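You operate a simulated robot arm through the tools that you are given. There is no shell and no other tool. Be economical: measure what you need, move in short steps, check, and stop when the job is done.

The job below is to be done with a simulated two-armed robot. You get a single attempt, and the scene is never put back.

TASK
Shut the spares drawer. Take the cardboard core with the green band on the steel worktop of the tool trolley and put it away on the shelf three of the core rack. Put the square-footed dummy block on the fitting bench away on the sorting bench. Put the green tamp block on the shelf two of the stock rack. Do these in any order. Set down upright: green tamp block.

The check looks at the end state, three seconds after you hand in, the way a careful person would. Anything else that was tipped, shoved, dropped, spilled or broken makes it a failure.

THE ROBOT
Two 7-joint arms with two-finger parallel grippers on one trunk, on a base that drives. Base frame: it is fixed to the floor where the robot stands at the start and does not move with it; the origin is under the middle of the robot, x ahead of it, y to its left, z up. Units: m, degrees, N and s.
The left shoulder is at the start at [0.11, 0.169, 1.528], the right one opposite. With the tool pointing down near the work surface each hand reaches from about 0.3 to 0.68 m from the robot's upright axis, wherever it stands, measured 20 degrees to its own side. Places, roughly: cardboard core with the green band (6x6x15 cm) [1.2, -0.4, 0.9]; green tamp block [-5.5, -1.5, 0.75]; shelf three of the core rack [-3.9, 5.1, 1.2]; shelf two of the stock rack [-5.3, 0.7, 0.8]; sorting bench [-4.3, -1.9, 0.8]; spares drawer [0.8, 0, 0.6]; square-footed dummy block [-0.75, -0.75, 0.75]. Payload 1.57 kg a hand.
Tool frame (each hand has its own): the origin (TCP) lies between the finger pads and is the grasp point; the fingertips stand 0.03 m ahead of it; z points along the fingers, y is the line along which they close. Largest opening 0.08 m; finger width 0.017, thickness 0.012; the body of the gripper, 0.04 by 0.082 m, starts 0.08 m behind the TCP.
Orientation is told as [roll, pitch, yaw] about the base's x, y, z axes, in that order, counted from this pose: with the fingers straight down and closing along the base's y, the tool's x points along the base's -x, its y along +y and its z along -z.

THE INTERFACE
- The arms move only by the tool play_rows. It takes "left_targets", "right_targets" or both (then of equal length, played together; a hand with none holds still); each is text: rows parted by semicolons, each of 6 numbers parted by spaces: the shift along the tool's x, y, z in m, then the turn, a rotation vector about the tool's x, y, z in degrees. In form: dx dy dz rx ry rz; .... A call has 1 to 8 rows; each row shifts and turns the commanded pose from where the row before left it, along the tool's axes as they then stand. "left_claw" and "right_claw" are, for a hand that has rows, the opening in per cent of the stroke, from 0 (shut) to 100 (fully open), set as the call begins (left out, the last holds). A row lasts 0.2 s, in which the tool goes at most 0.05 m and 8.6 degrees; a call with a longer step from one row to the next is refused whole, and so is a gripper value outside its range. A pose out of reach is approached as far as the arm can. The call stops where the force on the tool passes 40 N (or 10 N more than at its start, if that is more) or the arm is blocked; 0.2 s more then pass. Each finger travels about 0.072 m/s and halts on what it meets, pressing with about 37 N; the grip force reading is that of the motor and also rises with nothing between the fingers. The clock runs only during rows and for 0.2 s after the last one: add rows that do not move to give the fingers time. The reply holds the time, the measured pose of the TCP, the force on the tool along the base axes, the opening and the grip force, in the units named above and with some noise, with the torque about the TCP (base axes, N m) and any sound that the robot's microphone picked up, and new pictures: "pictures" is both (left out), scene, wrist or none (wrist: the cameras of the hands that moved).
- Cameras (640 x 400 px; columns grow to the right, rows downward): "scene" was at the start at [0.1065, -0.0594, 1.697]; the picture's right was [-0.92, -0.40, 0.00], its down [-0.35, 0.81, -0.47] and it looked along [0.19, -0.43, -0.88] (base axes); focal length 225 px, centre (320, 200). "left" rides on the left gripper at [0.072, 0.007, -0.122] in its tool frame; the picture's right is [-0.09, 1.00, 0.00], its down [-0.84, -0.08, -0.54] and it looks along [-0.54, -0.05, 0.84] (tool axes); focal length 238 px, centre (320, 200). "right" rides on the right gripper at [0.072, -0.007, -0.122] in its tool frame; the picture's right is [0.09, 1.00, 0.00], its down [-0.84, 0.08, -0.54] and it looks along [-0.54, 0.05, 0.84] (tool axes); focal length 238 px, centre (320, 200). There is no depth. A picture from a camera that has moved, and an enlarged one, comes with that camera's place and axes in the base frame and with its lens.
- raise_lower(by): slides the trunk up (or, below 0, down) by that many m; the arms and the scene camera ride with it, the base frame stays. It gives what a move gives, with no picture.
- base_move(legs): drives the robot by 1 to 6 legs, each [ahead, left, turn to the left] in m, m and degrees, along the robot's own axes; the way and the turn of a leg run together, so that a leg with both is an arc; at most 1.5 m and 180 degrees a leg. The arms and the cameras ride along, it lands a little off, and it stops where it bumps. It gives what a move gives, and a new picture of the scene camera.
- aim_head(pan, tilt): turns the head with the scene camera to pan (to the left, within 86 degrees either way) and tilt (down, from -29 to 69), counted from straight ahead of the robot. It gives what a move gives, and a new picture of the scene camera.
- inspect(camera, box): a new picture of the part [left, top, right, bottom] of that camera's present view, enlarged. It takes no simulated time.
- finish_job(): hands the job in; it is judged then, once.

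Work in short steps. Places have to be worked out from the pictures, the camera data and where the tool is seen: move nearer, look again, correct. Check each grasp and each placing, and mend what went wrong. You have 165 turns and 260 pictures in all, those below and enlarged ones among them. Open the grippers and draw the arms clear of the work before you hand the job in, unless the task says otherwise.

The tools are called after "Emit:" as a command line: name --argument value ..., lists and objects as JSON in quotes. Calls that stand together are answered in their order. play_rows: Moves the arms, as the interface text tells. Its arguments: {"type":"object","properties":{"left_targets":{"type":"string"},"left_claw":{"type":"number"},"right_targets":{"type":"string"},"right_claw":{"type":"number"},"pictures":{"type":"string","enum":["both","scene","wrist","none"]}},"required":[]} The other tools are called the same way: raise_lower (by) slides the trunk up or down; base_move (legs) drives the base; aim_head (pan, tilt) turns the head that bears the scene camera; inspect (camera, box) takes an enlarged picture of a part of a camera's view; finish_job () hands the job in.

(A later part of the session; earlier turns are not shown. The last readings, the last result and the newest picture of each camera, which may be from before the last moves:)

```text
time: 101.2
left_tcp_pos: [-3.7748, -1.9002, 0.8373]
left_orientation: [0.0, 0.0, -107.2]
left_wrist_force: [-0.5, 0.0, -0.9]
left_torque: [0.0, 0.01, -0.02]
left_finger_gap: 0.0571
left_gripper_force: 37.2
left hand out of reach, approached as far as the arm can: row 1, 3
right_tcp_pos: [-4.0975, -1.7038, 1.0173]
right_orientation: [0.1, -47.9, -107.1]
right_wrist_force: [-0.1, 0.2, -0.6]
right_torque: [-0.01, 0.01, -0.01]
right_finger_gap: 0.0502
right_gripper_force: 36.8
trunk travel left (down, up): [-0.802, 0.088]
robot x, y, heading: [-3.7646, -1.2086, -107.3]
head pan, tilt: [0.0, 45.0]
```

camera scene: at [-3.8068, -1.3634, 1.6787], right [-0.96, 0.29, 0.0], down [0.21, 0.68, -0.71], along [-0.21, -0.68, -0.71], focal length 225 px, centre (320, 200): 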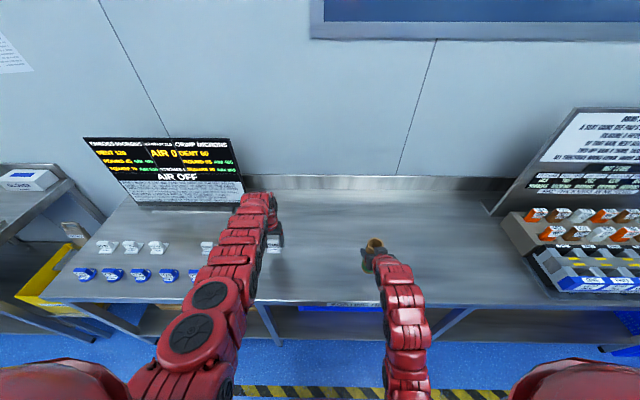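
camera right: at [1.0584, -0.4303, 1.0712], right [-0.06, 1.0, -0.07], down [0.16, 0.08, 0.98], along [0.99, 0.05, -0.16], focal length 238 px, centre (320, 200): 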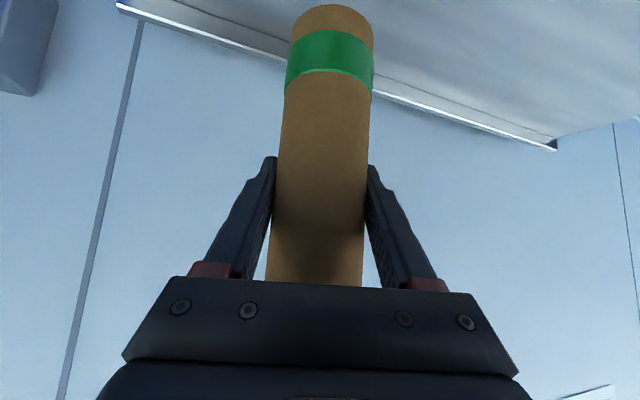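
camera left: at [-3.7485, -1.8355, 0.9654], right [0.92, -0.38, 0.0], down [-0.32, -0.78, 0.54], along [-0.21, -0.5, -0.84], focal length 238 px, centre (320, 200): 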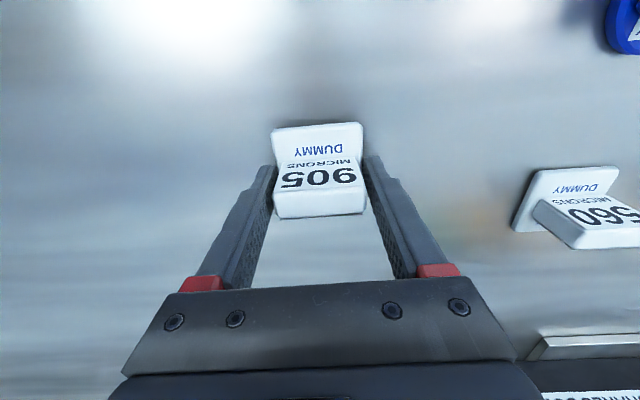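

Emit:
play_rows --left_targets "0.015 0 0 0 0 0;0 0 0.003 0 0 0;0 0 0.003 0 0 0;0 0 0.003 0 0 0;0 0 0 0 0 0" --pictures "wrist"

```text
time: 102.4
left_tcp_pos: [-3.7695, -1.8851, 0.8324]
left_orientation: [0.1, -0.5, -107.2]
left_wrist_force: [4.5, -6.8, 34.2]
left_torque: [0.18, -0.34, -0.08]
left_finger_gap: 0.057
left_gripper_force: 36.9
right_tcp_pos: [-4.0969, -1.7003, 1.0188]
right_orientation: [0.2, -48.2, -107.2]
right_wrist_force: [-0.2, 0.1, -0.8]
right_torque: [-0.02, 0.0, 0.0]
right_finger_gap: 0.0505
right_gripper_force: 36.9
trunk travel left (down, up): [-0.802, 0.088]
robot x, y, heading: [-3.7594, -1.2104, -106.9]
head pan, tilt: [0.0, 45.0]
camera left: at [-3.7428, -1.8172, 0.9533], right [0.92, -0.38, 0.0], down [-0.32, -0.77, 0.55], along [-0.21, -0.51, -0.84], focal length 238 px, centre (320, 200)
```

left: 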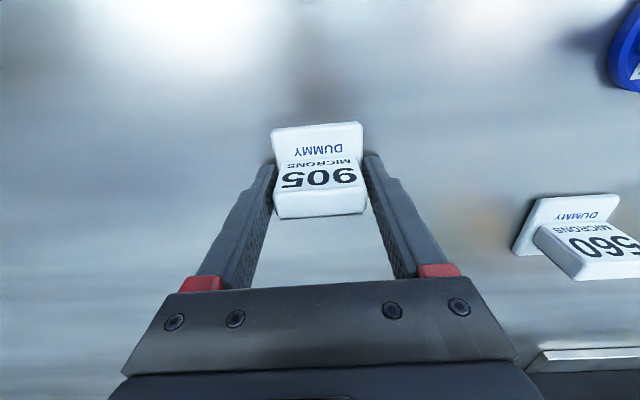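

Contact at 0.832 (34 N). I relax 2 mm, open the gripper and rise.

Emit:
play_rows --left_targets "0 0 -0.003 0 0 0;0 0 0 0 0 0" --pictures "none"

Emit:
play_rows --left_targets "0 0 0 0 0 0;0 0 0 0 0 0;0 0 -0.02 0 0 0;0 0 -0.03 0 0 0;0 0 -0.03 0 0 0" --left_claw 100 --pictures "wrist"

```text
time: 103.0
left_tcp_pos: [-3.7703, -1.8839, 0.8317]
left_orientation: [0.0, -0.1, -107.2]
left_wrist_force: [1.8, -5.8, 20.1]
left_torque: [-0.73, -0.04, 0.06]
left_finger_gap: 0.0569
left_gripper_force: 36.8
right_tcp_pos: [-4.097, -1.7032, 1.0179]
right_orientation: [0.0, -48.1, -107.1]
right_wrist_force: [-1.0, -0.4, -0.9]
right_torque: [0.01, -0.02, -0.01]
right_finger_gap: 0.0502
right_gripper_force: 37.3
trunk travel left (down, up): [-0.802, 0.088]
robot x, y, heading: [-3.7579, -1.2082, -107.1]
head pan, tilt: [0.0, 45.0]
```

```text
time: 104.2
left_tcp_pos: [-3.7711, -1.8866, 0.9123]
left_orientation: [0.0, 0.0, -107.1]
left_wrist_force: [-1.0, -1.0, -0.6]
left_torque: [0.01, 0.03, -0.01]
left_finger_gap: 0.0801
left_gripper_force: 0.1
right_tcp_pos: [-4.0975, -1.7023, 1.0174]
right_orientation: [0.2, -48.0, -107.1]
right_wrist_force: [-0.4, -0.5, 0.3]
right_torque: [-0.02, 0.01, -0.01]
right_finger_gap: 0.05
right_gripper_force: 37.3
trunk travel left (down, up): [-0.802, 0.088]
robot x, y, heading: [-3.7593, -1.2084, -107.1]
head pan, tilt: [0.0, 45.0]
camera left: at [-3.7439, -1.8179, 1.0339], right [0.92, -0.38, 0.0], down [-0.32, -0.78, 0.54], along [-0.21, -0.5, -0.84], focal length 238 px, centre (320, 200)
```

left: 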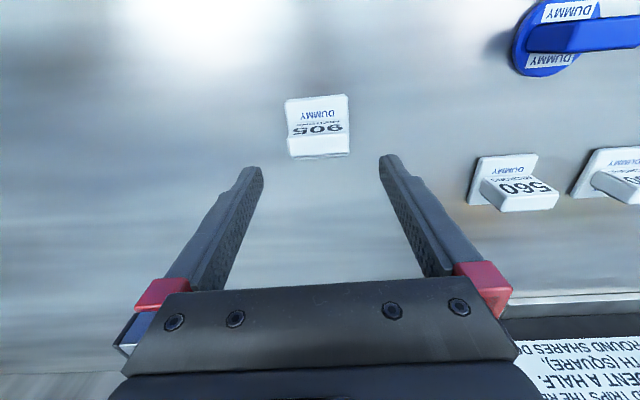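

Block 905 is standing on the sorting bench. Now back off, raise and strafe right toward the tamp block area near (-5.5, -1.5).

Emit:
raise_lower --by 0.08

Emit:
base_move --legs '[[-0.35, 0, 0], [0, -0.7, 0]]'

Emit:
aim_head --pan -25 --tilt 35

```text
time: 105.3
left_tcp_pos: [-3.7698, -1.8842, 0.9908]
left_orientation: [0.0, 0.1, -107.2]
left_wrist_force: [0.0, 0.1, 0.4]
left_torque: [0.0, -0.03, -0.02]
left_finger_gap: 0.0801
left_gripper_force: 0.0
right_tcp_pos: [-4.0974, -1.7039, 1.0975]
right_orientation: [0.1, -48.0, -107.1]
right_wrist_force: [0.3, 0.3, -0.2]
right_torque: [0.01, 0.0, 0.01]
right_finger_gap: 0.0503
right_gripper_force: 36.8
trunk travel left (down, up): [-0.882, 0.008]
robot x, y, heading: [-3.7606, -1.2102, -107.3]
head pan, tilt: [0.0, 45.0]
```

```text
time: 111.0
left_tcp_pos: [-4.3357, -1.3447, 0.9911]
left_orientation: [0.0, 0.2, -107.5]
left_wrist_force: [0.0, -0.1, 0.6]
left_torque: [0.0, 0.0, -0.02]
left_finger_gap: 0.0801
left_gripper_force: 0.0
right_tcp_pos: [-4.662, -1.162, 1.0974]
right_orientation: [0.1, -48.0, -107.4]
right_wrist_force: [0.3, 0.0, -0.8]
right_torque: [-0.02, 0.01, 0.0]
right_finger_gap: 0.0501
right_gripper_force: 37.4
trunk travel left (down, up): [-0.882, 0.008]
robot x, y, heading: [-4.3245, -0.6693, -107.4]
head pan, tilt: [0.0, 45.0]
camera scene: at [-4.3695, -0.823, 1.7585], right [-0.95, 0.3, 0.0], down [0.21, 0.67, -0.71], along [-0.21, -0.67, -0.71], focal length 225 px, centre (320, 200)
```

scene: 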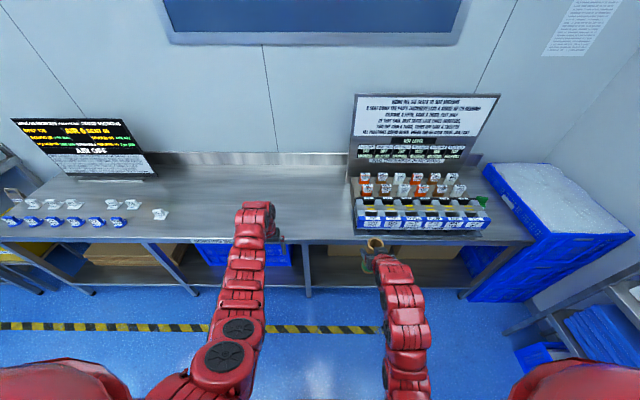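

```text
time: 111.9
left_tcp_pos: [-4.336, -1.3435, 0.9905]
left_orientation: [0.0, 0.1, -107.5]
left_wrist_force: [-0.1, 0.0, 0.6]
left_torque: [-0.01, -0.02, 0.03]
left_finger_gap: 0.0801
left_gripper_force: 0.1
right_tcp_pos: [-4.6626, -1.161, 1.0973]
right_orientation: [0.1, -48.1, -107.4]
right_wrist_force: [-0.4, -0.1, -0.8]
right_torque: [0.0, 0.02, 0.0]
right_finger_gap: 0.0502
right_gripper_force: 36.8
trunk travel left (down, up): [-0.882, 0.008]
robot x, y, heading: [-4.3216, -0.6667, -107.5]
head pan, tilt: [-25.0, 35.0]
camera scene: at [-4.4048, -0.8104, 1.7733], right [-0.74, 0.67, 0.0], down [0.39, 0.42, -0.82], along [-0.55, -0.6, -0.57], focal length 225 px, centre (320, 200)
```

scene: 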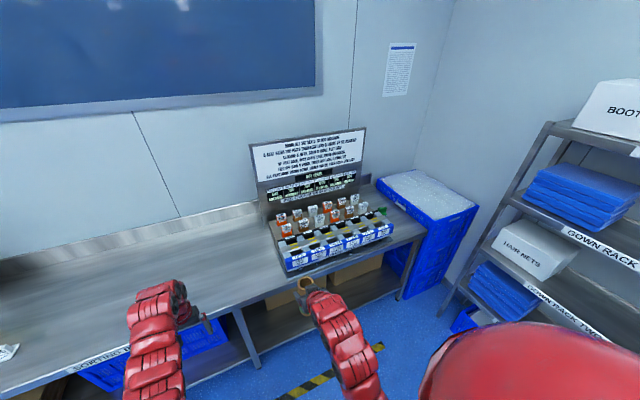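

Emit:
inspect --camera "scene" --box '[235, 125, 435, 285]'

```text
2.50 times, centred on (335, 205) of scene
camera zoom: at [-4.4048, -0.8104, 1.7733], right [-0.74, 0.67, 0.0], down [0.39, 0.42, -0.82], along [-0.55, -0.6, -0.57], focal length 562 px, centre (282, 188)
```

zoom: 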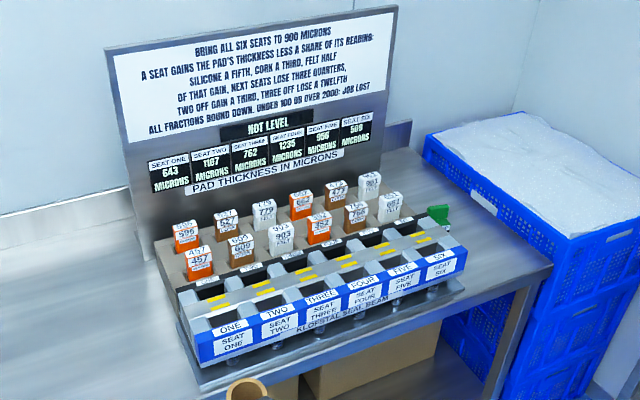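

A green block stands right of the seat-beam fixture, near (-5.55, -1.43) — that's for the right hand, so I'll deliver the core first. I look right to check the aisle along the west wall.

Emit:
aim_head --pan -86 --tilt 25

Emit:
aim_head --pan 86 --tilt 25

```text
time: 113.2
left_tcp_pos: [-4.3374, -1.3441, 0.9899]
left_orientation: [0.0, 0.0, -107.5]
left_wrist_force: [0.0, 0.1, -0.5]
left_torque: [-0.01, 0.02, 0.01]
left_finger_gap: 0.0801
left_gripper_force: 0.0
right_tcp_pos: [-4.6623, -1.1607, 1.0971]
right_orientation: [0.1, -47.9, -107.4]
right_wrist_force: [-0.5, -0.2, -0.7]
right_torque: [0.01, -0.02, 0.0]
right_finger_gap: 0.0504
right_gripper_force: 36.9
trunk travel left (down, up): [-0.882, 0.008]
robot x, y, heading: [-4.3208, -0.6707, -107.1]
head pan, tilt: [-85.9, 25.0]
camera scene: at [-4.4353, -0.7241, 1.7891], right [0.23, 0.97, 0.0], down [0.41, -0.1, -0.91], along [-0.88, 0.21, -0.42], focal length 225 px, centre (320, 200)
```

scene: 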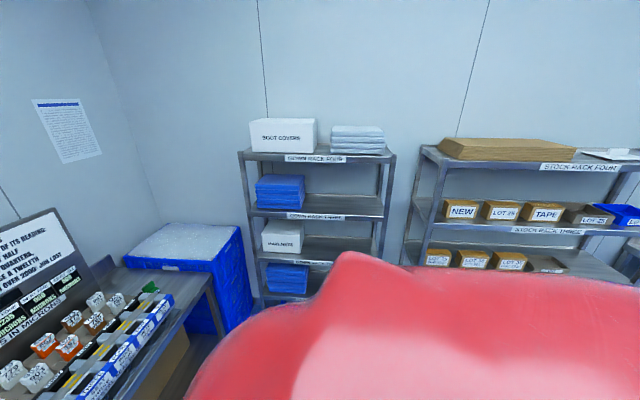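

```text
time: 115.8
left_tcp_pos: [-4.3369, -1.3449, 0.9909]
left_orientation: [0.0, 0.1, -107.5]
left_wrist_force: [-0.1, -0.5, 0.5]
left_torque: [0.0, -0.02, -0.01]
left_finger_gap: 0.0799
left_gripper_force: 0.0
right_tcp_pos: [-4.662, -1.16, 1.097]
right_orientation: [0.1, -48.1, -107.4]
right_wrist_force: [0.4, 0.5, -0.7]
right_torque: [-0.04, 0.0, -0.01]
right_finger_gap: 0.0505
right_gripper_force: 36.2
trunk travel left (down, up): [-0.882, 0.008]
robot x, y, heading: [-4.3225, -0.6686, -107.5]
head pan, tilt: [85.9, 25.0]
camera scene: at [-4.2599, -0.7791, 1.7891], right [-0.37, -0.93, 0.0], down [-0.39, 0.16, -0.91], along [0.84, -0.33, -0.42], focal length 225 px, centre (320, 200)
```

scene: 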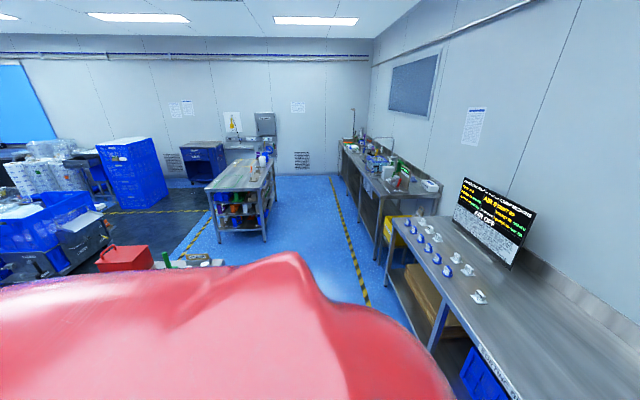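

The aisle is clear between cart and racks. I strafe right, back up north, then look.

Emit:
base_move --legs '[[0, -0.45, 0], [-1.5, 0, 0], [-0.4, 0, 0]]'

Emit:
aim_head --pan -86 --tilt 25

```text
time: 127.8
left_tcp_pos: [-4.2031, 0.6165, 0.9906]
left_orientation: [0.0, 0.1, -106.8]
left_wrist_force: [-0.1, -0.3, -0.1]
left_torque: [-0.01, 0.02, -0.01]
left_finger_gap: 0.0801
left_gripper_force: 0.0
right_tcp_pos: [-4.5311, 0.7961, 1.0973]
right_orientation: [0.1, -48.0, -106.6]
right_wrist_force: [-0.2, 0.3, -0.8]
right_torque: [-0.03, 0.02, 0.01]
right_finger_gap: 0.0502
right_gripper_force: 37.1
trunk travel left (down, up): [-0.882, 0.008]
robot x, y, heading: [-4.1981, 1.2923, -106.9]
head pan, tilt: [85.9, 25.0]
camera scene: at [-4.1341, 1.1826, 1.7891], right [-0.35, -0.94, 0.0], down [-0.4, 0.15, -0.91], along [0.85, -0.32, -0.42], focal length 225 px, centre (320, 200)
```

scene: 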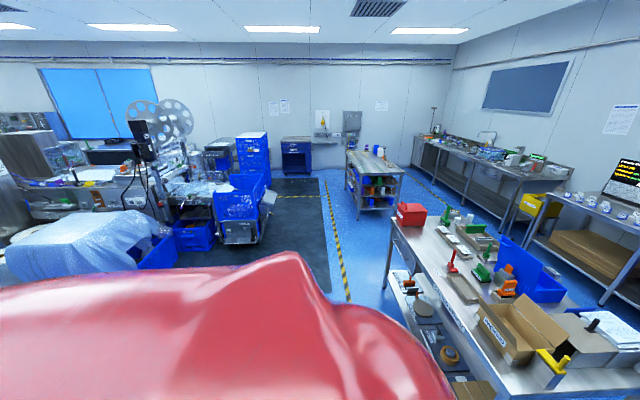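

```text
time: 130.3
left_tcp_pos: [-4.2022, 0.6162, 0.9925]
left_orientation: [0.0, 0.0, -106.7]
left_wrist_force: [0.1, -0.3, -0.2]
left_torque: [-0.01, -0.02, -0.03]
left_finger_gap: 0.0798
left_gripper_force: 0.1
right_tcp_pos: [-4.5315, 0.7962, 1.0979]
right_orientation: [0.1, -48.0, -106.6]
right_wrist_force: [-0.6, -0.4, -0.9]
right_torque: [-0.02, -0.01, 0.01]
right_finger_gap: 0.0502
right_gripper_force: 37.1
trunk travel left (down, up): [-0.882, 0.008]
robot x, y, heading: [-4.1939, 1.2921, -106.6]
head pan, tilt: [-85.9, 25.0]
camera scene: at [-4.3099, 1.2362, 1.7891], right [0.22, 0.98, 0.0], down [0.41, -0.09, -0.91], along [-0.88, 0.2, -0.42], focal length 225 px, centre (320, 200)
```

scene: 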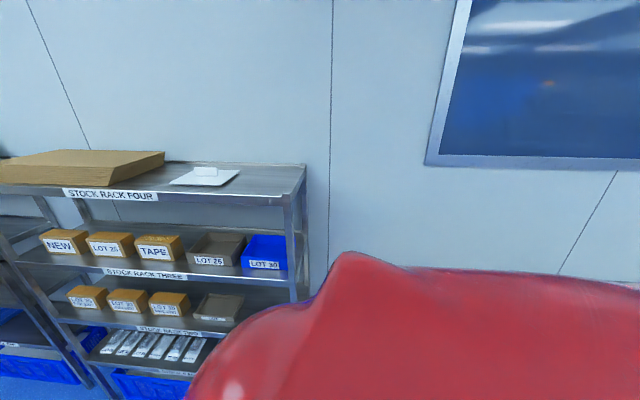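

Stock rack shelf two is identified. I shift east a little, back up a little more and turn left 180° to face north.

Emit:
base_move --legs '[[-0.3, 0.2, 0], [0, 0, 90], [0, 0, 89]]'

Emit:
aim_head --pan 0 --tilt 20

```text
time: 140.3
left_tcp_pos: [-3.9184, 2.1985, 0.9916]
left_orientation: [0.0, 0.0, 73.6]
left_wrist_force: [0.5, -1.1, -0.6]
left_torque: [0.01, 0.03, 0.01]
left_finger_gap: 0.0801
left_gripper_force: 0.0
right_tcp_pos: [-3.5899, 2.0209, 1.0978]
right_orientation: [0.0, -48.0, 73.7]
right_wrist_force: [0.7, 0.0, 0.0]
right_torque: [0.0, 0.01, 0.01]
right_finger_gap: 0.0503
right_gripper_force: 36.8
trunk travel left (down, up): [-0.882, 0.008]
robot x, y, heading: [-3.9198, 1.5253, 73.6]
head pan, tilt: [-85.9, 25.0]
camera scene: at [-3.8073, 1.5795, 1.7891], right [-0.21, -0.98, 0.0], down [-0.41, 0.09, -0.91], along [0.89, -0.19, -0.42], focal length 225 px, centre (320, 200)
```

scene: 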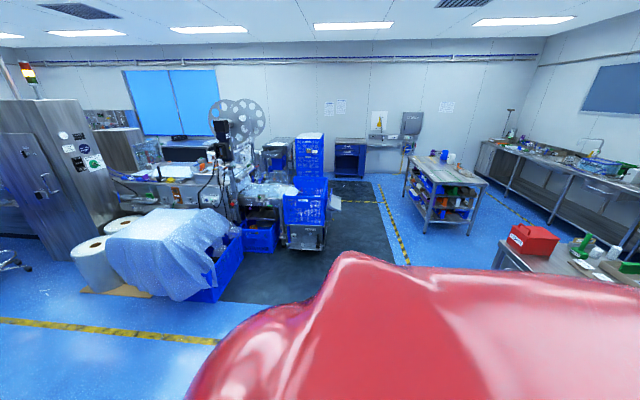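

```text
time: 141.9
left_tcp_pos: [-3.9189, 2.1982, 0.9916]
left_orientation: [0.0, 0.0, 73.6]
left_wrist_force: [0.2, 0.0, 0.6]
left_torque: [-0.03, -0.03, -0.03]
left_finger_gap: 0.0799
left_gripper_force: 0.0
right_tcp_pos: [-3.5897, 2.0207, 1.0967]
right_orientation: [0.2, -48.0, 73.7]
right_wrist_force: [0.4, -0.3, -0.8]
right_torque: [0.03, 0.03, -0.01]
right_finger_gap: 0.0503
right_gripper_force: 36.5
trunk travel left (down, up): [-0.882, 0.008]
robot x, y, heading: [-3.919, 1.5216, 73.6]
head pan, tilt: [0.0, 20.0]
camera scene: at [-3.871, 1.6885, 1.7972], right [0.96, -0.28, 0.0], down [-0.1, -0.33, -0.94], along [0.27, 0.9, -0.34], focal length 225 px, centre (320, 200)
```

scene: 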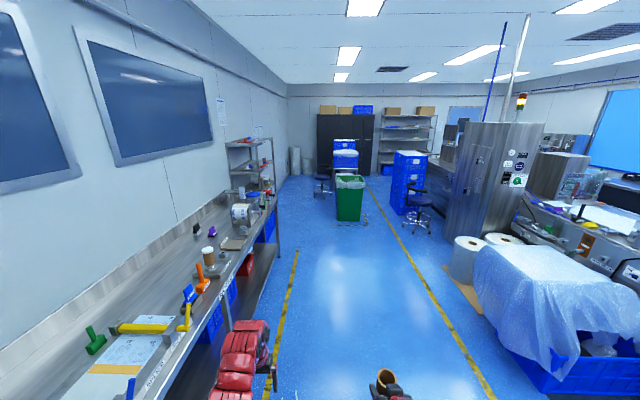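

The path north is clear; the core rack is past the bench on the left. I drive forward 2.7 m, slightly right.

Emit:
base_move --legs '[[1.4, -0.1, 0], [1.2, -0.05, 0]]'

Emit:
aim_head --pan 60 --tilt 20

```text
time: 154.6
left_tcp_pos: [-3.019, 4.6514, 0.9929]
left_orientation: [-0.1, 0.0, 72.8]
left_wrist_force: [0.6, -0.5, 1.3]
left_torque: [0.02, 0.01, -0.02]
left_finger_gap: 0.0801
left_gripper_force: 0.0
right_tcp_pos: [-2.6926, 4.4683, 1.0989]
right_orientation: [0.1, -47.9, 72.8]
right_wrist_force: [0.7, 0.0, -1.2]
right_torque: [0.01, 0.0, 0.0]
right_finger_gap: 0.0505
right_gripper_force: 36.9
trunk travel left (down, up): [-0.882, 0.008]
robot x, y, heading: [-3.0295, 3.974, 73.0]
head pan, tilt: [0.0, 20.0]
camera scene: at [-2.979, 4.1412, 1.7973], right [0.95, -0.3, 0.0], down [-0.1, -0.33, -0.94], along [0.28, 0.9, -0.34], focal length 225 px, centre (320, 200)
```

scene: 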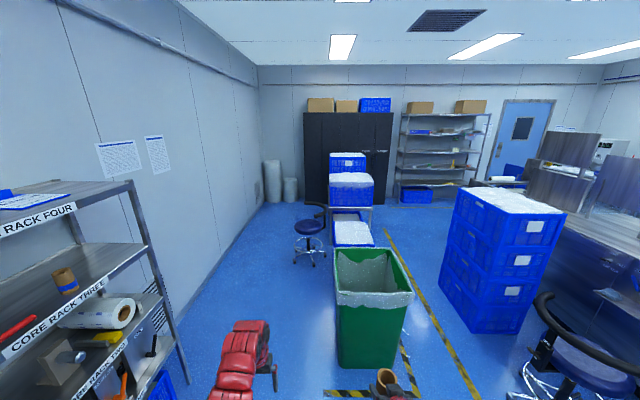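

```text
time: 155.9
left_tcp_pos: [-3.0184, 4.651, 0.9913]
left_orientation: [-0.1, 0.0, 72.7]
left_wrist_force: [-0.2, 0.1, 0.3]
left_torque: [0.01, -0.01, 0.01]
left_finger_gap: 0.0797
left_gripper_force: 0.0
right_tcp_pos: [-2.691, 4.4698, 1.097]
right_orientation: [0.1, -48.0, 72.8]
right_wrist_force: [-0.3, -0.5, -1.1]
right_torque: [-0.02, 0.0, 0.01]
right_finger_gap: 0.0506
right_gripper_force: 36.9
trunk travel left (down, up): [-0.882, 0.008]
robot x, y, heading: [-3.0319, 3.9764, 72.7]
head pan, tilt: [60.0, 20.0]
camera scene: at [-3.0696, 4.1212, 1.7972], right [0.73, 0.68, 0.0], down [0.23, -0.25, -0.94], along [-0.64, 0.69, -0.34], focal length 225 px, centre (320, 200)
```

scene: 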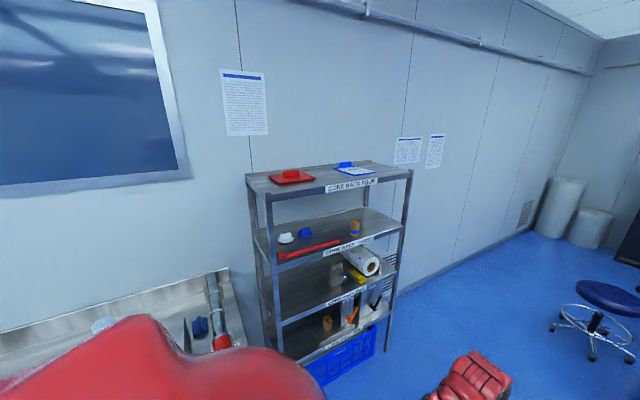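

Core rack shelf three is the second from top (z≈1.17, front at room coordinate ~5.04). I zoom to see free space on it.

Emit:
inspect --camera "scene" --box '[235, 150, 425, 290]'

```text
2.86 times, centred on (330, 220) of scene
camera zoom: at [-3.0696, 4.1212, 1.7972], right [0.73, 0.68, 0.0], down [0.23, -0.25, -0.94], along [-0.64, 0.69, -0.34], focal length 642 px, centre (291, 143)
```

zoom: 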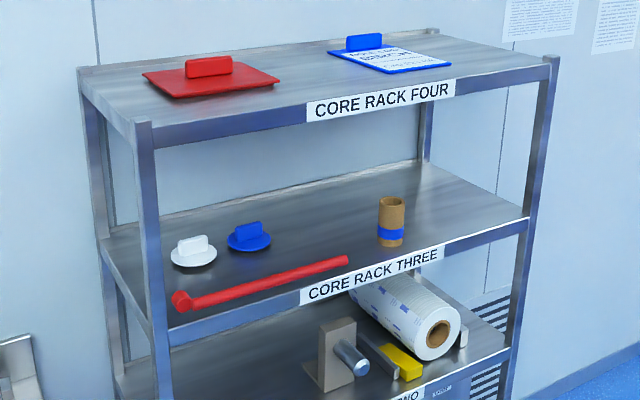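

Free spot: right of the blue-band core. I shift east, turn left 90° to face the rack and approach diagonally, keeping off the green bin.

Emit:
base_move --legs '[[0, -0.2, 0], [0, 0, 90]]'

Emit:
base_move --legs '[[0.2, -0.5, 0]]'

Emit:
aim_head --pan -15 --tilt 25

```text
time: 161.4
left_tcp_pos: [-3.5161, 3.9222, 0.9922]
left_orientation: [0.0, 0.1, 163.2]
left_wrist_force: [-0.7, -0.1, -0.4]
left_torque: [0.01, 0.01, 0.0]
left_finger_gap: 0.0801
left_gripper_force: 0.0
right_tcp_pos: [-3.3376, 4.2514, 1.0982]
right_orientation: [0.0, -48.0, 163.4]
right_wrist_force: [-0.6, 0.6, -0.6]
right_torque: [0.0, 0.01, 0.0]
right_finger_gap: 0.0502
right_gripper_force: 36.8
trunk travel left (down, up): [-0.882, 0.008]
robot x, y, heading: [-2.841, 3.9176, 163.4]
head pan, tilt: [60.0, 20.0]
camera scene: at [-2.9851, 3.876, 1.7972], right [-0.69, 0.73, 0.0], down [0.25, 0.23, -0.94], along [-0.68, -0.64, -0.34], focal length 225 px, centre (320, 200)
```

scene: 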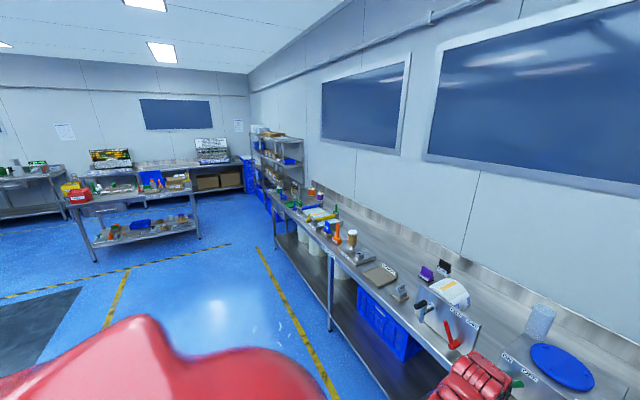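

```text
time: 164.5
left_tcp_pos: [-3.5622, 4.458, 0.9911]
left_orientation: [0.0, 0.1, 163.1]
left_wrist_force: [0.4, -0.5, 0.9]
left_torque: [-0.02, -0.03, -0.02]
left_finger_gap: 0.0799
left_gripper_force: 0.1
right_tcp_pos: [-3.3815, 4.7865, 1.0975]
right_orientation: [0.1, -47.9, 163.3]
right_wrist_force: [-0.1, 0.2, -0.5]
right_torque: [0.0, 0.01, 0.0]
right_finger_gap: 0.0502
right_gripper_force: 36.5
trunk travel left (down, up): [-0.882, 0.008]
robot x, y, heading: [-2.8854, 4.451, 163.1]
head pan, tilt: [60.0, 20.0]
camera scene: at [-3.0302, 4.4106, 1.7972], right [-0.68, 0.73, 0.0], down [0.25, 0.23, -0.94], along [-0.69, -0.64, -0.34], focal length 225 px, centre (320, 200)
```

scene: 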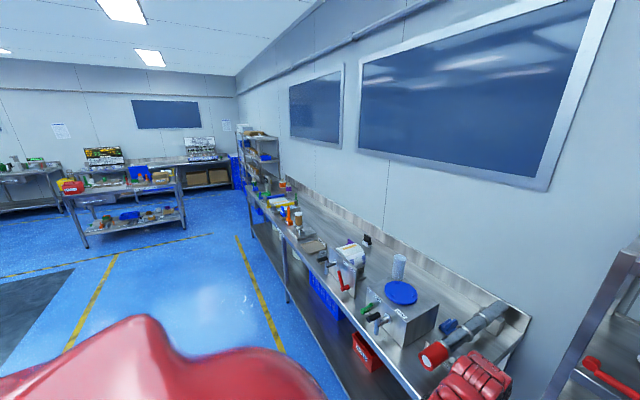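

```text
time: 165.9
left_tcp_pos: [-3.562, 4.4584, 0.9917]
left_orientation: [0.0, 0.0, 163.1]
left_wrist_force: [0.2, 1.3, -0.2]
left_torque: [-0.04, -0.01, 0.01]
left_finger_gap: 0.08
left_gripper_force: 0.1
right_tcp_pos: [-3.3825, 4.7862, 1.0975]
right_orientation: [0.0, -48.1, 163.3]
right_wrist_force: [-1.2, 0.8, -0.6]
right_torque: [0.01, -0.02, 0.01]
right_finger_gap: 0.0502
right_gripper_force: 37.1
trunk travel left (down, up): [-0.882, 0.008]
robot x, y, heading: [-2.8879, 4.4497, 163.1]
head pan, tilt: [-15.0, 25.0]
camera scene: at [-3.0408, 4.5233, 1.7891], right [0.53, 0.85, 0.0], down [0.36, -0.22, -0.91], along [-0.77, 0.48, -0.42], focal length 225 px, centre (320, 200)
```

scene: 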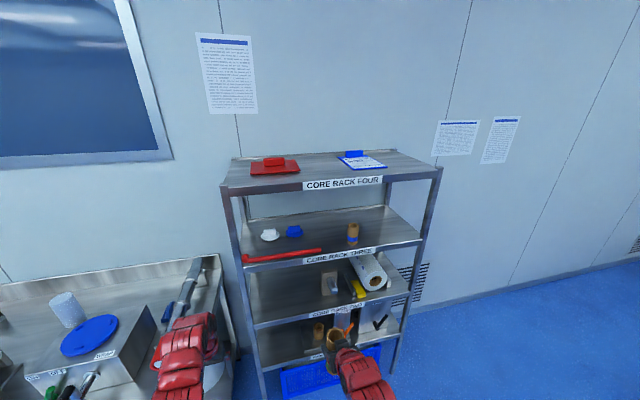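

I retract the left hand away from the bench equipment and raise the core to shelf height while extending a little.

Emit:
play_rows --left_targets "0.03 -0.01 -0.01 0 0 0;0.03 -0.01 -0.01 0 0 0;0.03 -0.01 -0.01 0 0 0;0.03 -0.01 -0.01 0 0 0;0.03 -0.01 -0.01 0 0 0;0.03 0 0 0 0 0;0 0 0 0 0 0;0 0 0 0 0 0" --right_targets "-0.027 0 -0.0074 0 0 0;-0.027 0 -0.0074 0 0 0;-0.027 0 -0.0074 0 0 0;-0.027 0 -0.0074 0 0 0;-0.027 0 -0.0074 0 0 0;-0.027 0 -0.0074 0 0 0;-0.027 0 -0.0074 0 0 0;-0.027 0 -0.0074 0 0 0" --pictures "scene"

```text
time: 167.7
left_tcp_pos: [-3.3751, 4.4549, 1.0416]
left_orientation: [0.0, 0.0, 163.2]
left_wrist_force: [0.0, 0.7, 0.3]
left_torque: [0.01, -0.01, -0.02]
left_finger_gap: 0.0801
left_gripper_force: 0.1
right_tcp_pos: [-3.3824, 4.7869, 1.0981]
right_orientation: [0.2, -48.0, 163.3]
right_wrist_force: [0.2, -0.6, -2.1]
right_torque: [0.03, -0.03, 0.01]
right_finger_gap: 0.0503
right_gripper_force: 36.6
right hand out of reach, approached as far as the arm can: row 1, 2, 3, 4, 5, 6, 7, 8
trunk travel left (down, up): [-0.882, 0.008]
robot x, y, heading: [-2.889, 4.4498, 163.2]
head pan, tilt: [-15.0, 25.0]
camera scene: at [-3.0408, 4.5236, 1.7891], right [0.53, 0.85, 0.0], down [0.36, -0.22, -0.91], along [-0.77, 0.48, -0.42], focal length 225 px, centre (320, 200)
```

scene: 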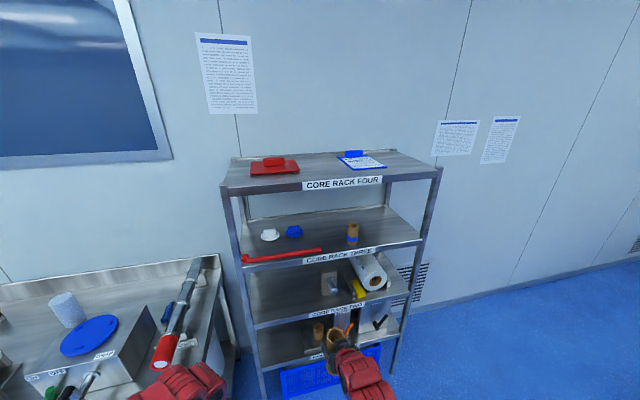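

The right hand can't rise at this radius; I extend it forward first, then up.

Emit:
play_rows --right_targets "-0.0268 0 0.0297 0 0 0;-0.0268 0 0.0297 0 0 0;-0.0268 0 0.0297 0 0 0;-0.0268 0 0.0297 0 0 0;-0.03 0 -0.027 0 0 0;-0.03 0 -0.027 0 0 0;-0.03 0 -0.027 0 0 0;-0.03 0 -0.027 0 0 0" --pictures "none"

```text
time: 169.5
left_tcp_pos: [-3.375, 4.4545, 1.0419]
left_orientation: [0.0, 0.1, 163.2]
left_wrist_force: [0.0, 1.1, -0.4]
left_torque: [0.03, 0.01, -0.02]
left_finger_gap: 0.0801
left_gripper_force: 0.0
right_tcp_pos: [-3.5349, 4.832, 1.2575]
right_orientation: [0.1, -48.0, 163.3]
right_wrist_force: [-0.5, 0.1, -0.9]
right_torque: [-0.03, 0.0, -0.01]
right_finger_gap: 0.0503
right_gripper_force: 37.5
trunk travel left (down, up): [-0.882, 0.008]
robot x, y, heading: [-2.8863, 4.4514, 163.3]
head pan, tilt: [-15.0, 25.0]
```

Emit:
play_rows --right_targets "-0.0186 0 -0.0167 0 0 0;-0.0186 0 -0.0167 0 0 0;0 0 0 0 0 0" --pictures "none"

Emit:
base_move --legs '[[0, -0.4, 0], [0.1, 0, 0]]'

Emit:
inspect --camera "right" --box '[0, 0, 640, 400]'

```text
time: 170.3
left_tcp_pos: [-3.3747, 4.454, 1.042]
left_orientation: [0.1, 0.0, 163.1]
left_wrist_force: [-0.4, -0.5, 0.1]
left_torque: [-0.02, 0.03, -0.02]
left_finger_gap: 0.08
left_gripper_force: 0.1
right_tcp_pos: [-3.5352, 4.8329, 1.3078]
right_orientation: [0.2, -48.0, 163.3]
right_wrist_force: [0.0, -0.3, -0.4]
right_torque: [0.0, 0.01, 0.02]
right_finger_gap: 0.0506
right_gripper_force: 36.7
trunk travel left (down, up): [-0.882, 0.008]
robot x, y, heading: [-2.8873, 4.4513, 163.2]
head pan, tilt: [-15.0, 25.0]
```

```text
time: 173.6
left_tcp_pos: [-3.3535, 4.8629, 1.0431]
left_orientation: [0.0, -0.1, 163.2]
left_wrist_force: [-0.4, 0.7, -0.5]
left_torque: [-0.01, 0.01, 0.04]
left_finger_gap: 0.08
left_gripper_force: 0.2
right_tcp_pos: [-3.5149, 5.2403, 1.3085]
right_orientation: [0.2, -48.1, 163.3]
right_wrist_force: [0.5, 0.2, -0.7]
right_torque: [0.02, 0.04, 0.02]
right_finger_gap: 0.0502
right_gripper_force: 36.8
trunk travel left (down, up): [-0.882, 0.008]
robot x, y, heading: [-2.8663, 4.8606, 163.2]
head pan, tilt: [-15.0, 25.0]
camera scene: at [-3.0196, 4.9314, 1.7893], right [0.53, 0.85, 0.0], down [0.36, -0.22, -0.91], along [-0.77, 0.48, -0.42], focal length 225 px, centre (320, 200)
```

scene: 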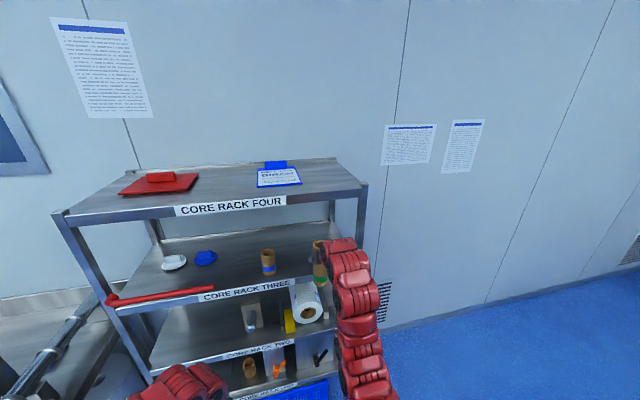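

```text
1.00 times, centred on (320, 200) of right (not enlarged: the box is as wide or as high as the picture)
camera zoom: at [-3.3794, 5.2065, 1.3353], right [-0.23, -0.97, -0.07], down [-0.17, -0.03, 0.98], along [-0.96, 0.23, -0.16], focal length 238 px, centre (320, 200)
```

zoom: 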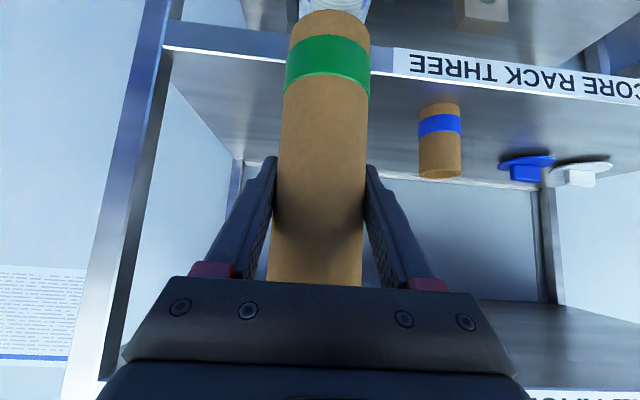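

Alignment is good: straight ahead 0.237 m. Base forward 0.12, then arm the rest.

Emit:
base_move --legs '[[0.12, 0, 0]]'

Emit:
play_rows --right_targets "-0.0201 0 0.0223 0 0 0;-0.0201 0 0.0223 0 0 0;-0.0201 0 0.0223 0 0 0;-0.0201 0 0.0223 0 0 0;0 0 0 0 0 0" --pictures "both"

```text
time: 174.8
left_tcp_pos: [-3.4698, 4.8971, 1.0418]
left_orientation: [0.0, 0.0, 163.2]
left_wrist_force: [0.7, -0.1, 0.1]
left_torque: [0.0, -0.01, 0.0]
left_finger_gap: 0.0801
left_gripper_force: 0.0
right_tcp_pos: [-3.6303, 5.2745, 1.3085]
right_orientation: [0.1, -48.1, 163.3]
right_wrist_force: [-0.2, 0.6, -0.1]
right_torque: [0.01, 0.0, 0.0]
right_finger_gap: 0.0502
right_gripper_force: 36.8
trunk travel left (down, up): [-0.882, 0.008]
robot x, y, heading: [-2.9795, 4.8926, 163.2]
head pan, tilt: [-15.0, 25.0]
camera scene: at [-3.1351, 4.9655, 1.7893], right [0.53, 0.85, 0.0], down [0.36, -0.22, -0.91], along [-0.77, 0.48, -0.42], focal length 225 px, centre (320, 200)
```

scene: 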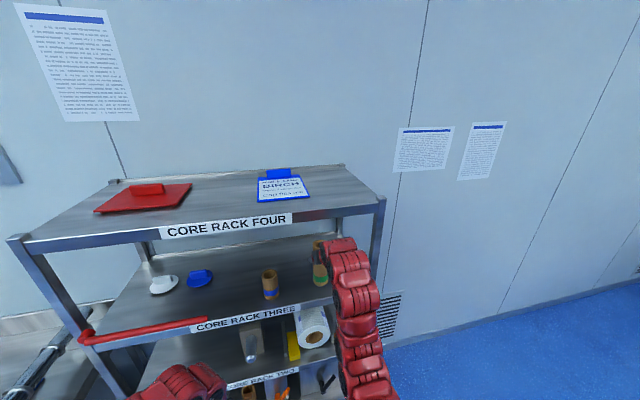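

```text
time: 176.2
left_tcp_pos: [-3.4527, 4.891, 1.0516]
left_orientation: [0.1, -0.8, 162.9]
left_wrist_force: [0.4, -0.1, -0.2]
left_torque: [-0.01, 0.0, 0.0]
left_finger_gap: 0.0802
left_gripper_force: 0.1
right_tcp_pos: [-3.7193, 5.3017, 1.3023]
right_orientation: [0.3, -46.7, 163.2]
right_wrist_force: [0.0, 0.3, -0.2]
right_torque: [0.01, 0.01, 0.0]
right_finger_gap: 0.0503
right_gripper_force: 36.9
trunk travel left (down, up): [-0.882, 0.008]
robot x, y, heading: [-2.9753, 4.891, 163.2]
head pan, tilt: [-15.0, 25.0]
stopped in row 5 (right hand): the arm was blocked; the commanded pose is now the measured one
camera scene: at [-3.1073, 4.9575, 1.7931], right [0.53, 0.85, 0.0], down [0.35, -0.22, -0.91], along [-0.77, 0.48, -0.41], focal length 225 px, centre (320, 200)
camera right: at [-3.5844, 5.2677, 1.3333], right [-0.22, -0.97, -0.06], down [-0.19, -0.02, 0.98], along [-0.96, 0.23, -0.18], focal length 238 px, centre (320, 200)
```

scene: 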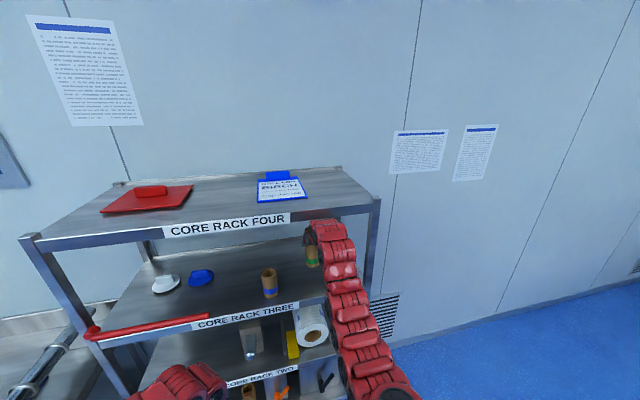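
right: 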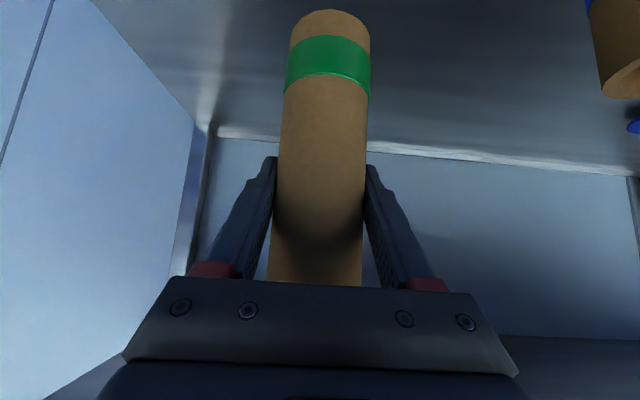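

The wrist brushed the upper shelf edge. The core is already ~8 cm inside the shelf; I retreat 1 cm and lower with the trunk.

Emit:
play_rows --right_targets "0.0067 0 -0.0074 0 0 0;0 0 0 0 0 0" --pictures "none"

Emit:
raise_lower --by -0.04

Emit:
inspect --camera "right" --box '[0, 0, 640, 400]'

Emit:
inspect --camera "scene" --box '[220, 190, 440, 330]'

```text
time: 176.8
left_tcp_pos: [-3.4589, 4.8944, 1.0471]
left_orientation: [0.1, -0.4, 163.1]
left_wrist_force: [0.2, 0.3, 0.1]
left_torque: [0.03, 0.02, -0.02]
left_finger_gap: 0.0798
left_gripper_force: 0.0
right_tcp_pos: [-3.7205, 5.3021, 1.303]
right_orientation: [0.3, -47.0, 163.3]
right_wrist_force: [0.2, -0.5, -1.5]
right_torque: [0.01, 0.02, 0.0]
right_finger_gap: 0.0503
right_gripper_force: 37.3
trunk travel left (down, up): [-0.882, 0.008]
robot x, y, heading: [-2.9796, 4.8926, 163.1]
head pan, tilt: [-15.0, 25.0]
```

```text
time: 177.6
left_tcp_pos: [-3.4692, 4.8957, 1.0019]
left_orientation: [0.0, 0.1, 163.1]
left_wrist_force: [-0.4, -0.4, 0.6]
left_torque: [0.01, 0.0, 0.01]
left_finger_gap: 0.0799
left_gripper_force: 0.1
right_tcp_pos: [-3.7318, 5.3036, 1.2536]
right_orientation: [0.2, -46.4, 163.3]
right_wrist_force: [0.1, 0.1, -0.5]
right_torque: [-0.01, 0.0, 0.0]
right_finger_gap: 0.0499
right_gripper_force: 37.2
trunk travel left (down, up): [-0.842, 0.048]
robot x, y, heading: [-2.9802, 4.8911, 163.1]
head pan, tilt: [-15.0, 25.0]
```

```text
1.00 times, centred on (320, 200) of right (not enlarged: the box is as wide or as high as the picture)
camera zoom: at [-3.5969, 5.2701, 1.2848], right [-0.22, -0.97, -0.06], down [-0.2, -0.02, 0.98], along [-0.95, 0.23, -0.19], focal length 238 px, centre (320, 200)
```

zoom: 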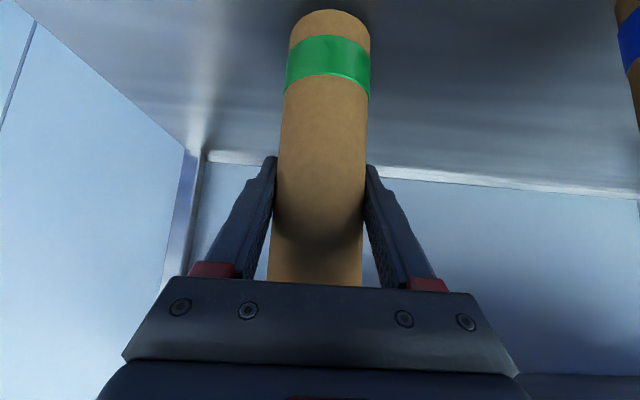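

```text
2.86 times, centred on (330, 260) of scene
camera zoom: at [-3.1347, 4.9651, 1.749], right [0.53, 0.85, 0.0], down [0.36, -0.22, -0.91], along [-0.77, 0.48, -0.42], focal length 642 px, centre (291, 29)
```

zoom: 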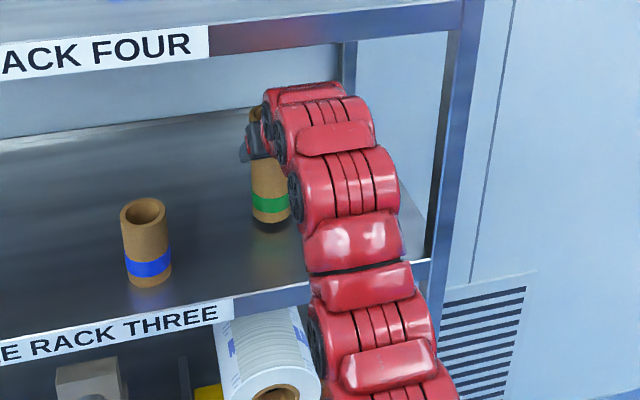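

Clear now. I level the core and lower in small steps until contact.

Emit:
play_rows --right_targets "0 0 0 0 -1.6 0;0.0037 0 0.0033 0 0 0;0.0037 0 0.0033 0 0 0;0 0 0 0 0 0" --pictures "none"

Emit:
play_rows --right_targets "0.0022 0 0.002 0 0 0;0.0022 0 0.002 0 0 0;0 0 0 0 0 0" --pictures "none"

```text
time: 178.6
left_tcp_pos: [-3.4684, 4.8948, 1.0022]
left_orientation: [0.0, 0.0, 163.0]
left_wrist_force: [0.4, 0.3, 0.3]
left_torque: [-0.03, -0.03, -0.03]
left_finger_gap: 0.0799
left_gripper_force: 0.2
right_tcp_pos: [-3.7323, 5.3034, 1.2457]
right_orientation: [0.2, -48.0, 163.3]
right_wrist_force: [1.5, 0.0, 2.8]
right_torque: [0.0, -0.07, -0.01]
right_finger_gap: 0.0502
right_gripper_force: 37.3
trunk travel left (down, up): [-0.842, 0.048]
robot x, y, heading: [-2.9783, 4.8979, 163.0]
head pan, tilt: [-15.0, 25.0]
```

```text
time: 179.4
left_tcp_pos: [-3.466, 4.8943, 1.0016]
left_orientation: [0.1, -0.1, 163.1]
left_wrist_force: [0.4, 0.1, 0.3]
left_torque: [0.0, 0.01, 0.0]
left_finger_gap: 0.0801
left_gripper_force: 0.1
right_tcp_pos: [-3.7284, 5.3028, 1.245]
right_orientation: [0.2, -48.6, 163.3]
right_wrist_force: [-10.1, 5.9, 35.0]
right_torque: [0.11, 0.29, -0.02]
right_finger_gap: 0.0503
right_gripper_force: 37.1
trunk travel left (down, up): [-0.842, 0.048]
robot x, y, heading: [-2.9811, 4.893, 163.2]
head pan, tilt: [-15.0, 25.0]
```

Contact with the shelf (35 N). I relax by 4 mm, open, then withdraw straight back along the tool axis/horizontally.

Emit:
play_rows --right_targets "-0.003 0 -0.0027 0 0.5 0;0 0 0 0 0 0" --pictures "none"

Emit:
play_rows --right_targets "0 0 0 0 0 0;0 0 0 0 0 0;0 0 0 0 0 0" --right_claw 100 --pictures "wrist"

```text
time: 180.0
left_tcp_pos: [-3.4667, 4.8956, 1.0025]
left_orientation: [0.0, -0.1, 163.1]
left_wrist_force: [-0.3, 0.6, 0.1]
left_torque: [0.0, -0.02, -0.03]
left_finger_gap: 0.0796
left_gripper_force: 0.1
right_tcp_pos: [-3.7296, 5.3019, 1.2448]
right_orientation: [0.1, -47.9, 163.3]
right_wrist_force: [-8.2, 4.8, 26.6]
right_torque: [0.26, 0.68, 0.01]
right_finger_gap: 0.0501
right_gripper_force: 36.6
trunk travel left (down, up): [-0.842, 0.048]
robot x, y, heading: [-2.9785, 4.8913, 163.1]
head pan, tilt: [-15.0, 25.0]
```

```text
time: 180.8
left_tcp_pos: [-3.4686, 4.8967, 1.0021]
left_orientation: [0.0, 0.0, 163.1]
left_wrist_force: [-0.4, 0.5, 0.0]
left_torque: [-0.01, -0.03, -0.01]
left_finger_gap: 0.0802
left_gripper_force: 0.1
right_tcp_pos: [-3.7306, 5.3038, 1.2416]
right_orientation: [0.2, -47.4, 163.2]
right_wrist_force: [-0.3, 0.3, -0.1]
right_torque: [-0.01, -0.02, 0.01]
right_finger_gap: 0.0796
right_gripper_force: 0.0
trunk travel left (down, up): [-0.842, 0.048]
robot x, y, heading: [-2.9776, 4.8927, 163.3]
head pan, tilt: [-15.0, 25.0]
camera right: at [-3.5956, 5.2701, 1.2701], right [-0.22, -0.97, -0.07], down [-0.18, -0.02, 0.98], along [-0.96, 0.23, -0.17], focal length 238 px, centre (320, 200)
```

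right: 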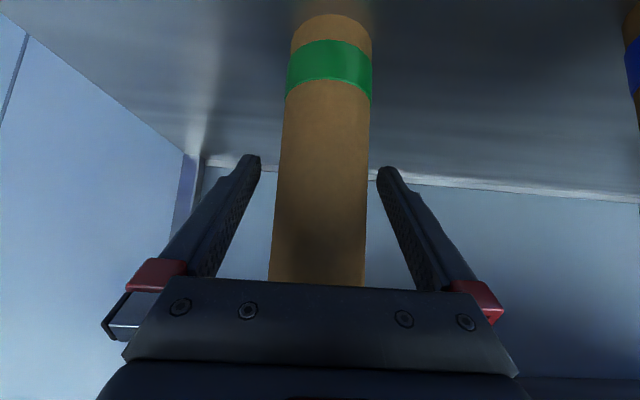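

The core stands freely. I withdraw straight back by arm, then base.

Emit:
play_rows --right_targets "0.0201 0 -0.0223 0 0 0;0.0201 0 -0.0223 0 0 0;0.0201 0 -0.0223 0 0 0;0.0201 0 -0.0223 0 0 0;0 0 0 0 0 0" --pictures "wrist"

Emit:
base_move --legs '[[-0.15, 0, 0]]'

```text
time: 182.0
left_tcp_pos: [-3.4685, 4.8962, 1.0016]
left_orientation: [0.0, -0.1, 163.2]
left_wrist_force: [0.0, 0.9, 0.2]
left_torque: [-0.01, -0.01, 0.02]
left_finger_gap: 0.0799
left_gripper_force: 0.1
right_tcp_pos: [-3.6166, 5.2678, 1.2437]
right_orientation: [0.1, -47.5, 163.3]
right_wrist_force: [0.1, 0.8, -0.1]
right_torque: [-0.02, -0.03, -0.02]
right_finger_gap: 0.0803
right_gripper_force: 0.1
trunk travel left (down, up): [-0.842, 0.048]
robot x, y, heading: [-2.9786, 4.8933, 163.2]
head pan, tilt: [-15.0, 25.0]
camera right: at [-3.4804, 5.235, 1.2715], right [-0.22, -0.97, -0.07], down [-0.18, -0.02, 0.98], along [-0.96, 0.23, -0.17], focal length 238 px, centre (320, 200)
```

right: 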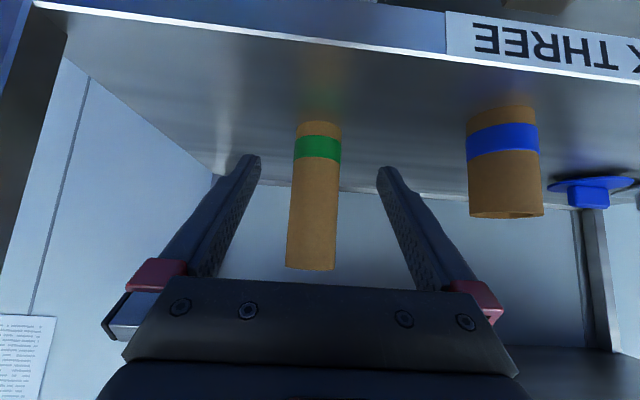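

```text
time: 183.4
left_tcp_pos: [-3.3256, 4.8528, 1.0012]
left_orientation: [0.0, 0.1, 163.1]
left_wrist_force: [-0.4, 0.3, 0.6]
left_torque: [-0.03, 0.02, -0.01]
left_finger_gap: 0.0801
left_gripper_force: 0.1
right_tcp_pos: [-3.4738, 5.225, 1.243]
right_orientation: [0.1, -47.4, 163.4]
right_wrist_force: [-0.1, 0.1, 0.2]
right_torque: [0.01, -0.03, -0.04]
right_finger_gap: 0.0798
right_gripper_force: 0.1
trunk travel left (down, up): [-0.842, 0.048]
robot x, y, heading: [-2.8331, 4.8499, 163.1]
head pan, tilt: [-15.0, 25.0]
camera scene: at [-2.9915, 4.9218, 1.7488], right [0.53, 0.85, 0.0], down [0.36, -0.22, -0.91], along [-0.77, 0.48, -0.42], focal length 225 px, centre (320, 200)
```

scene: 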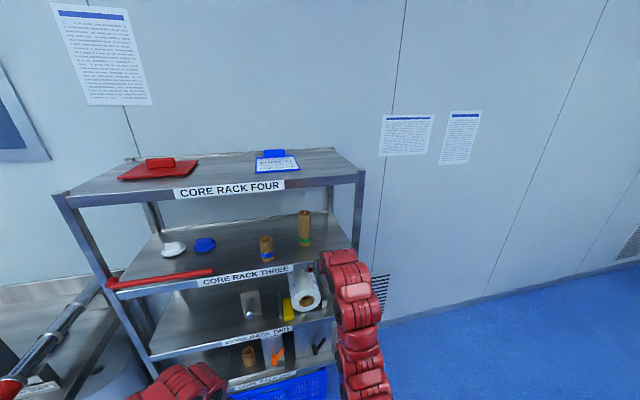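

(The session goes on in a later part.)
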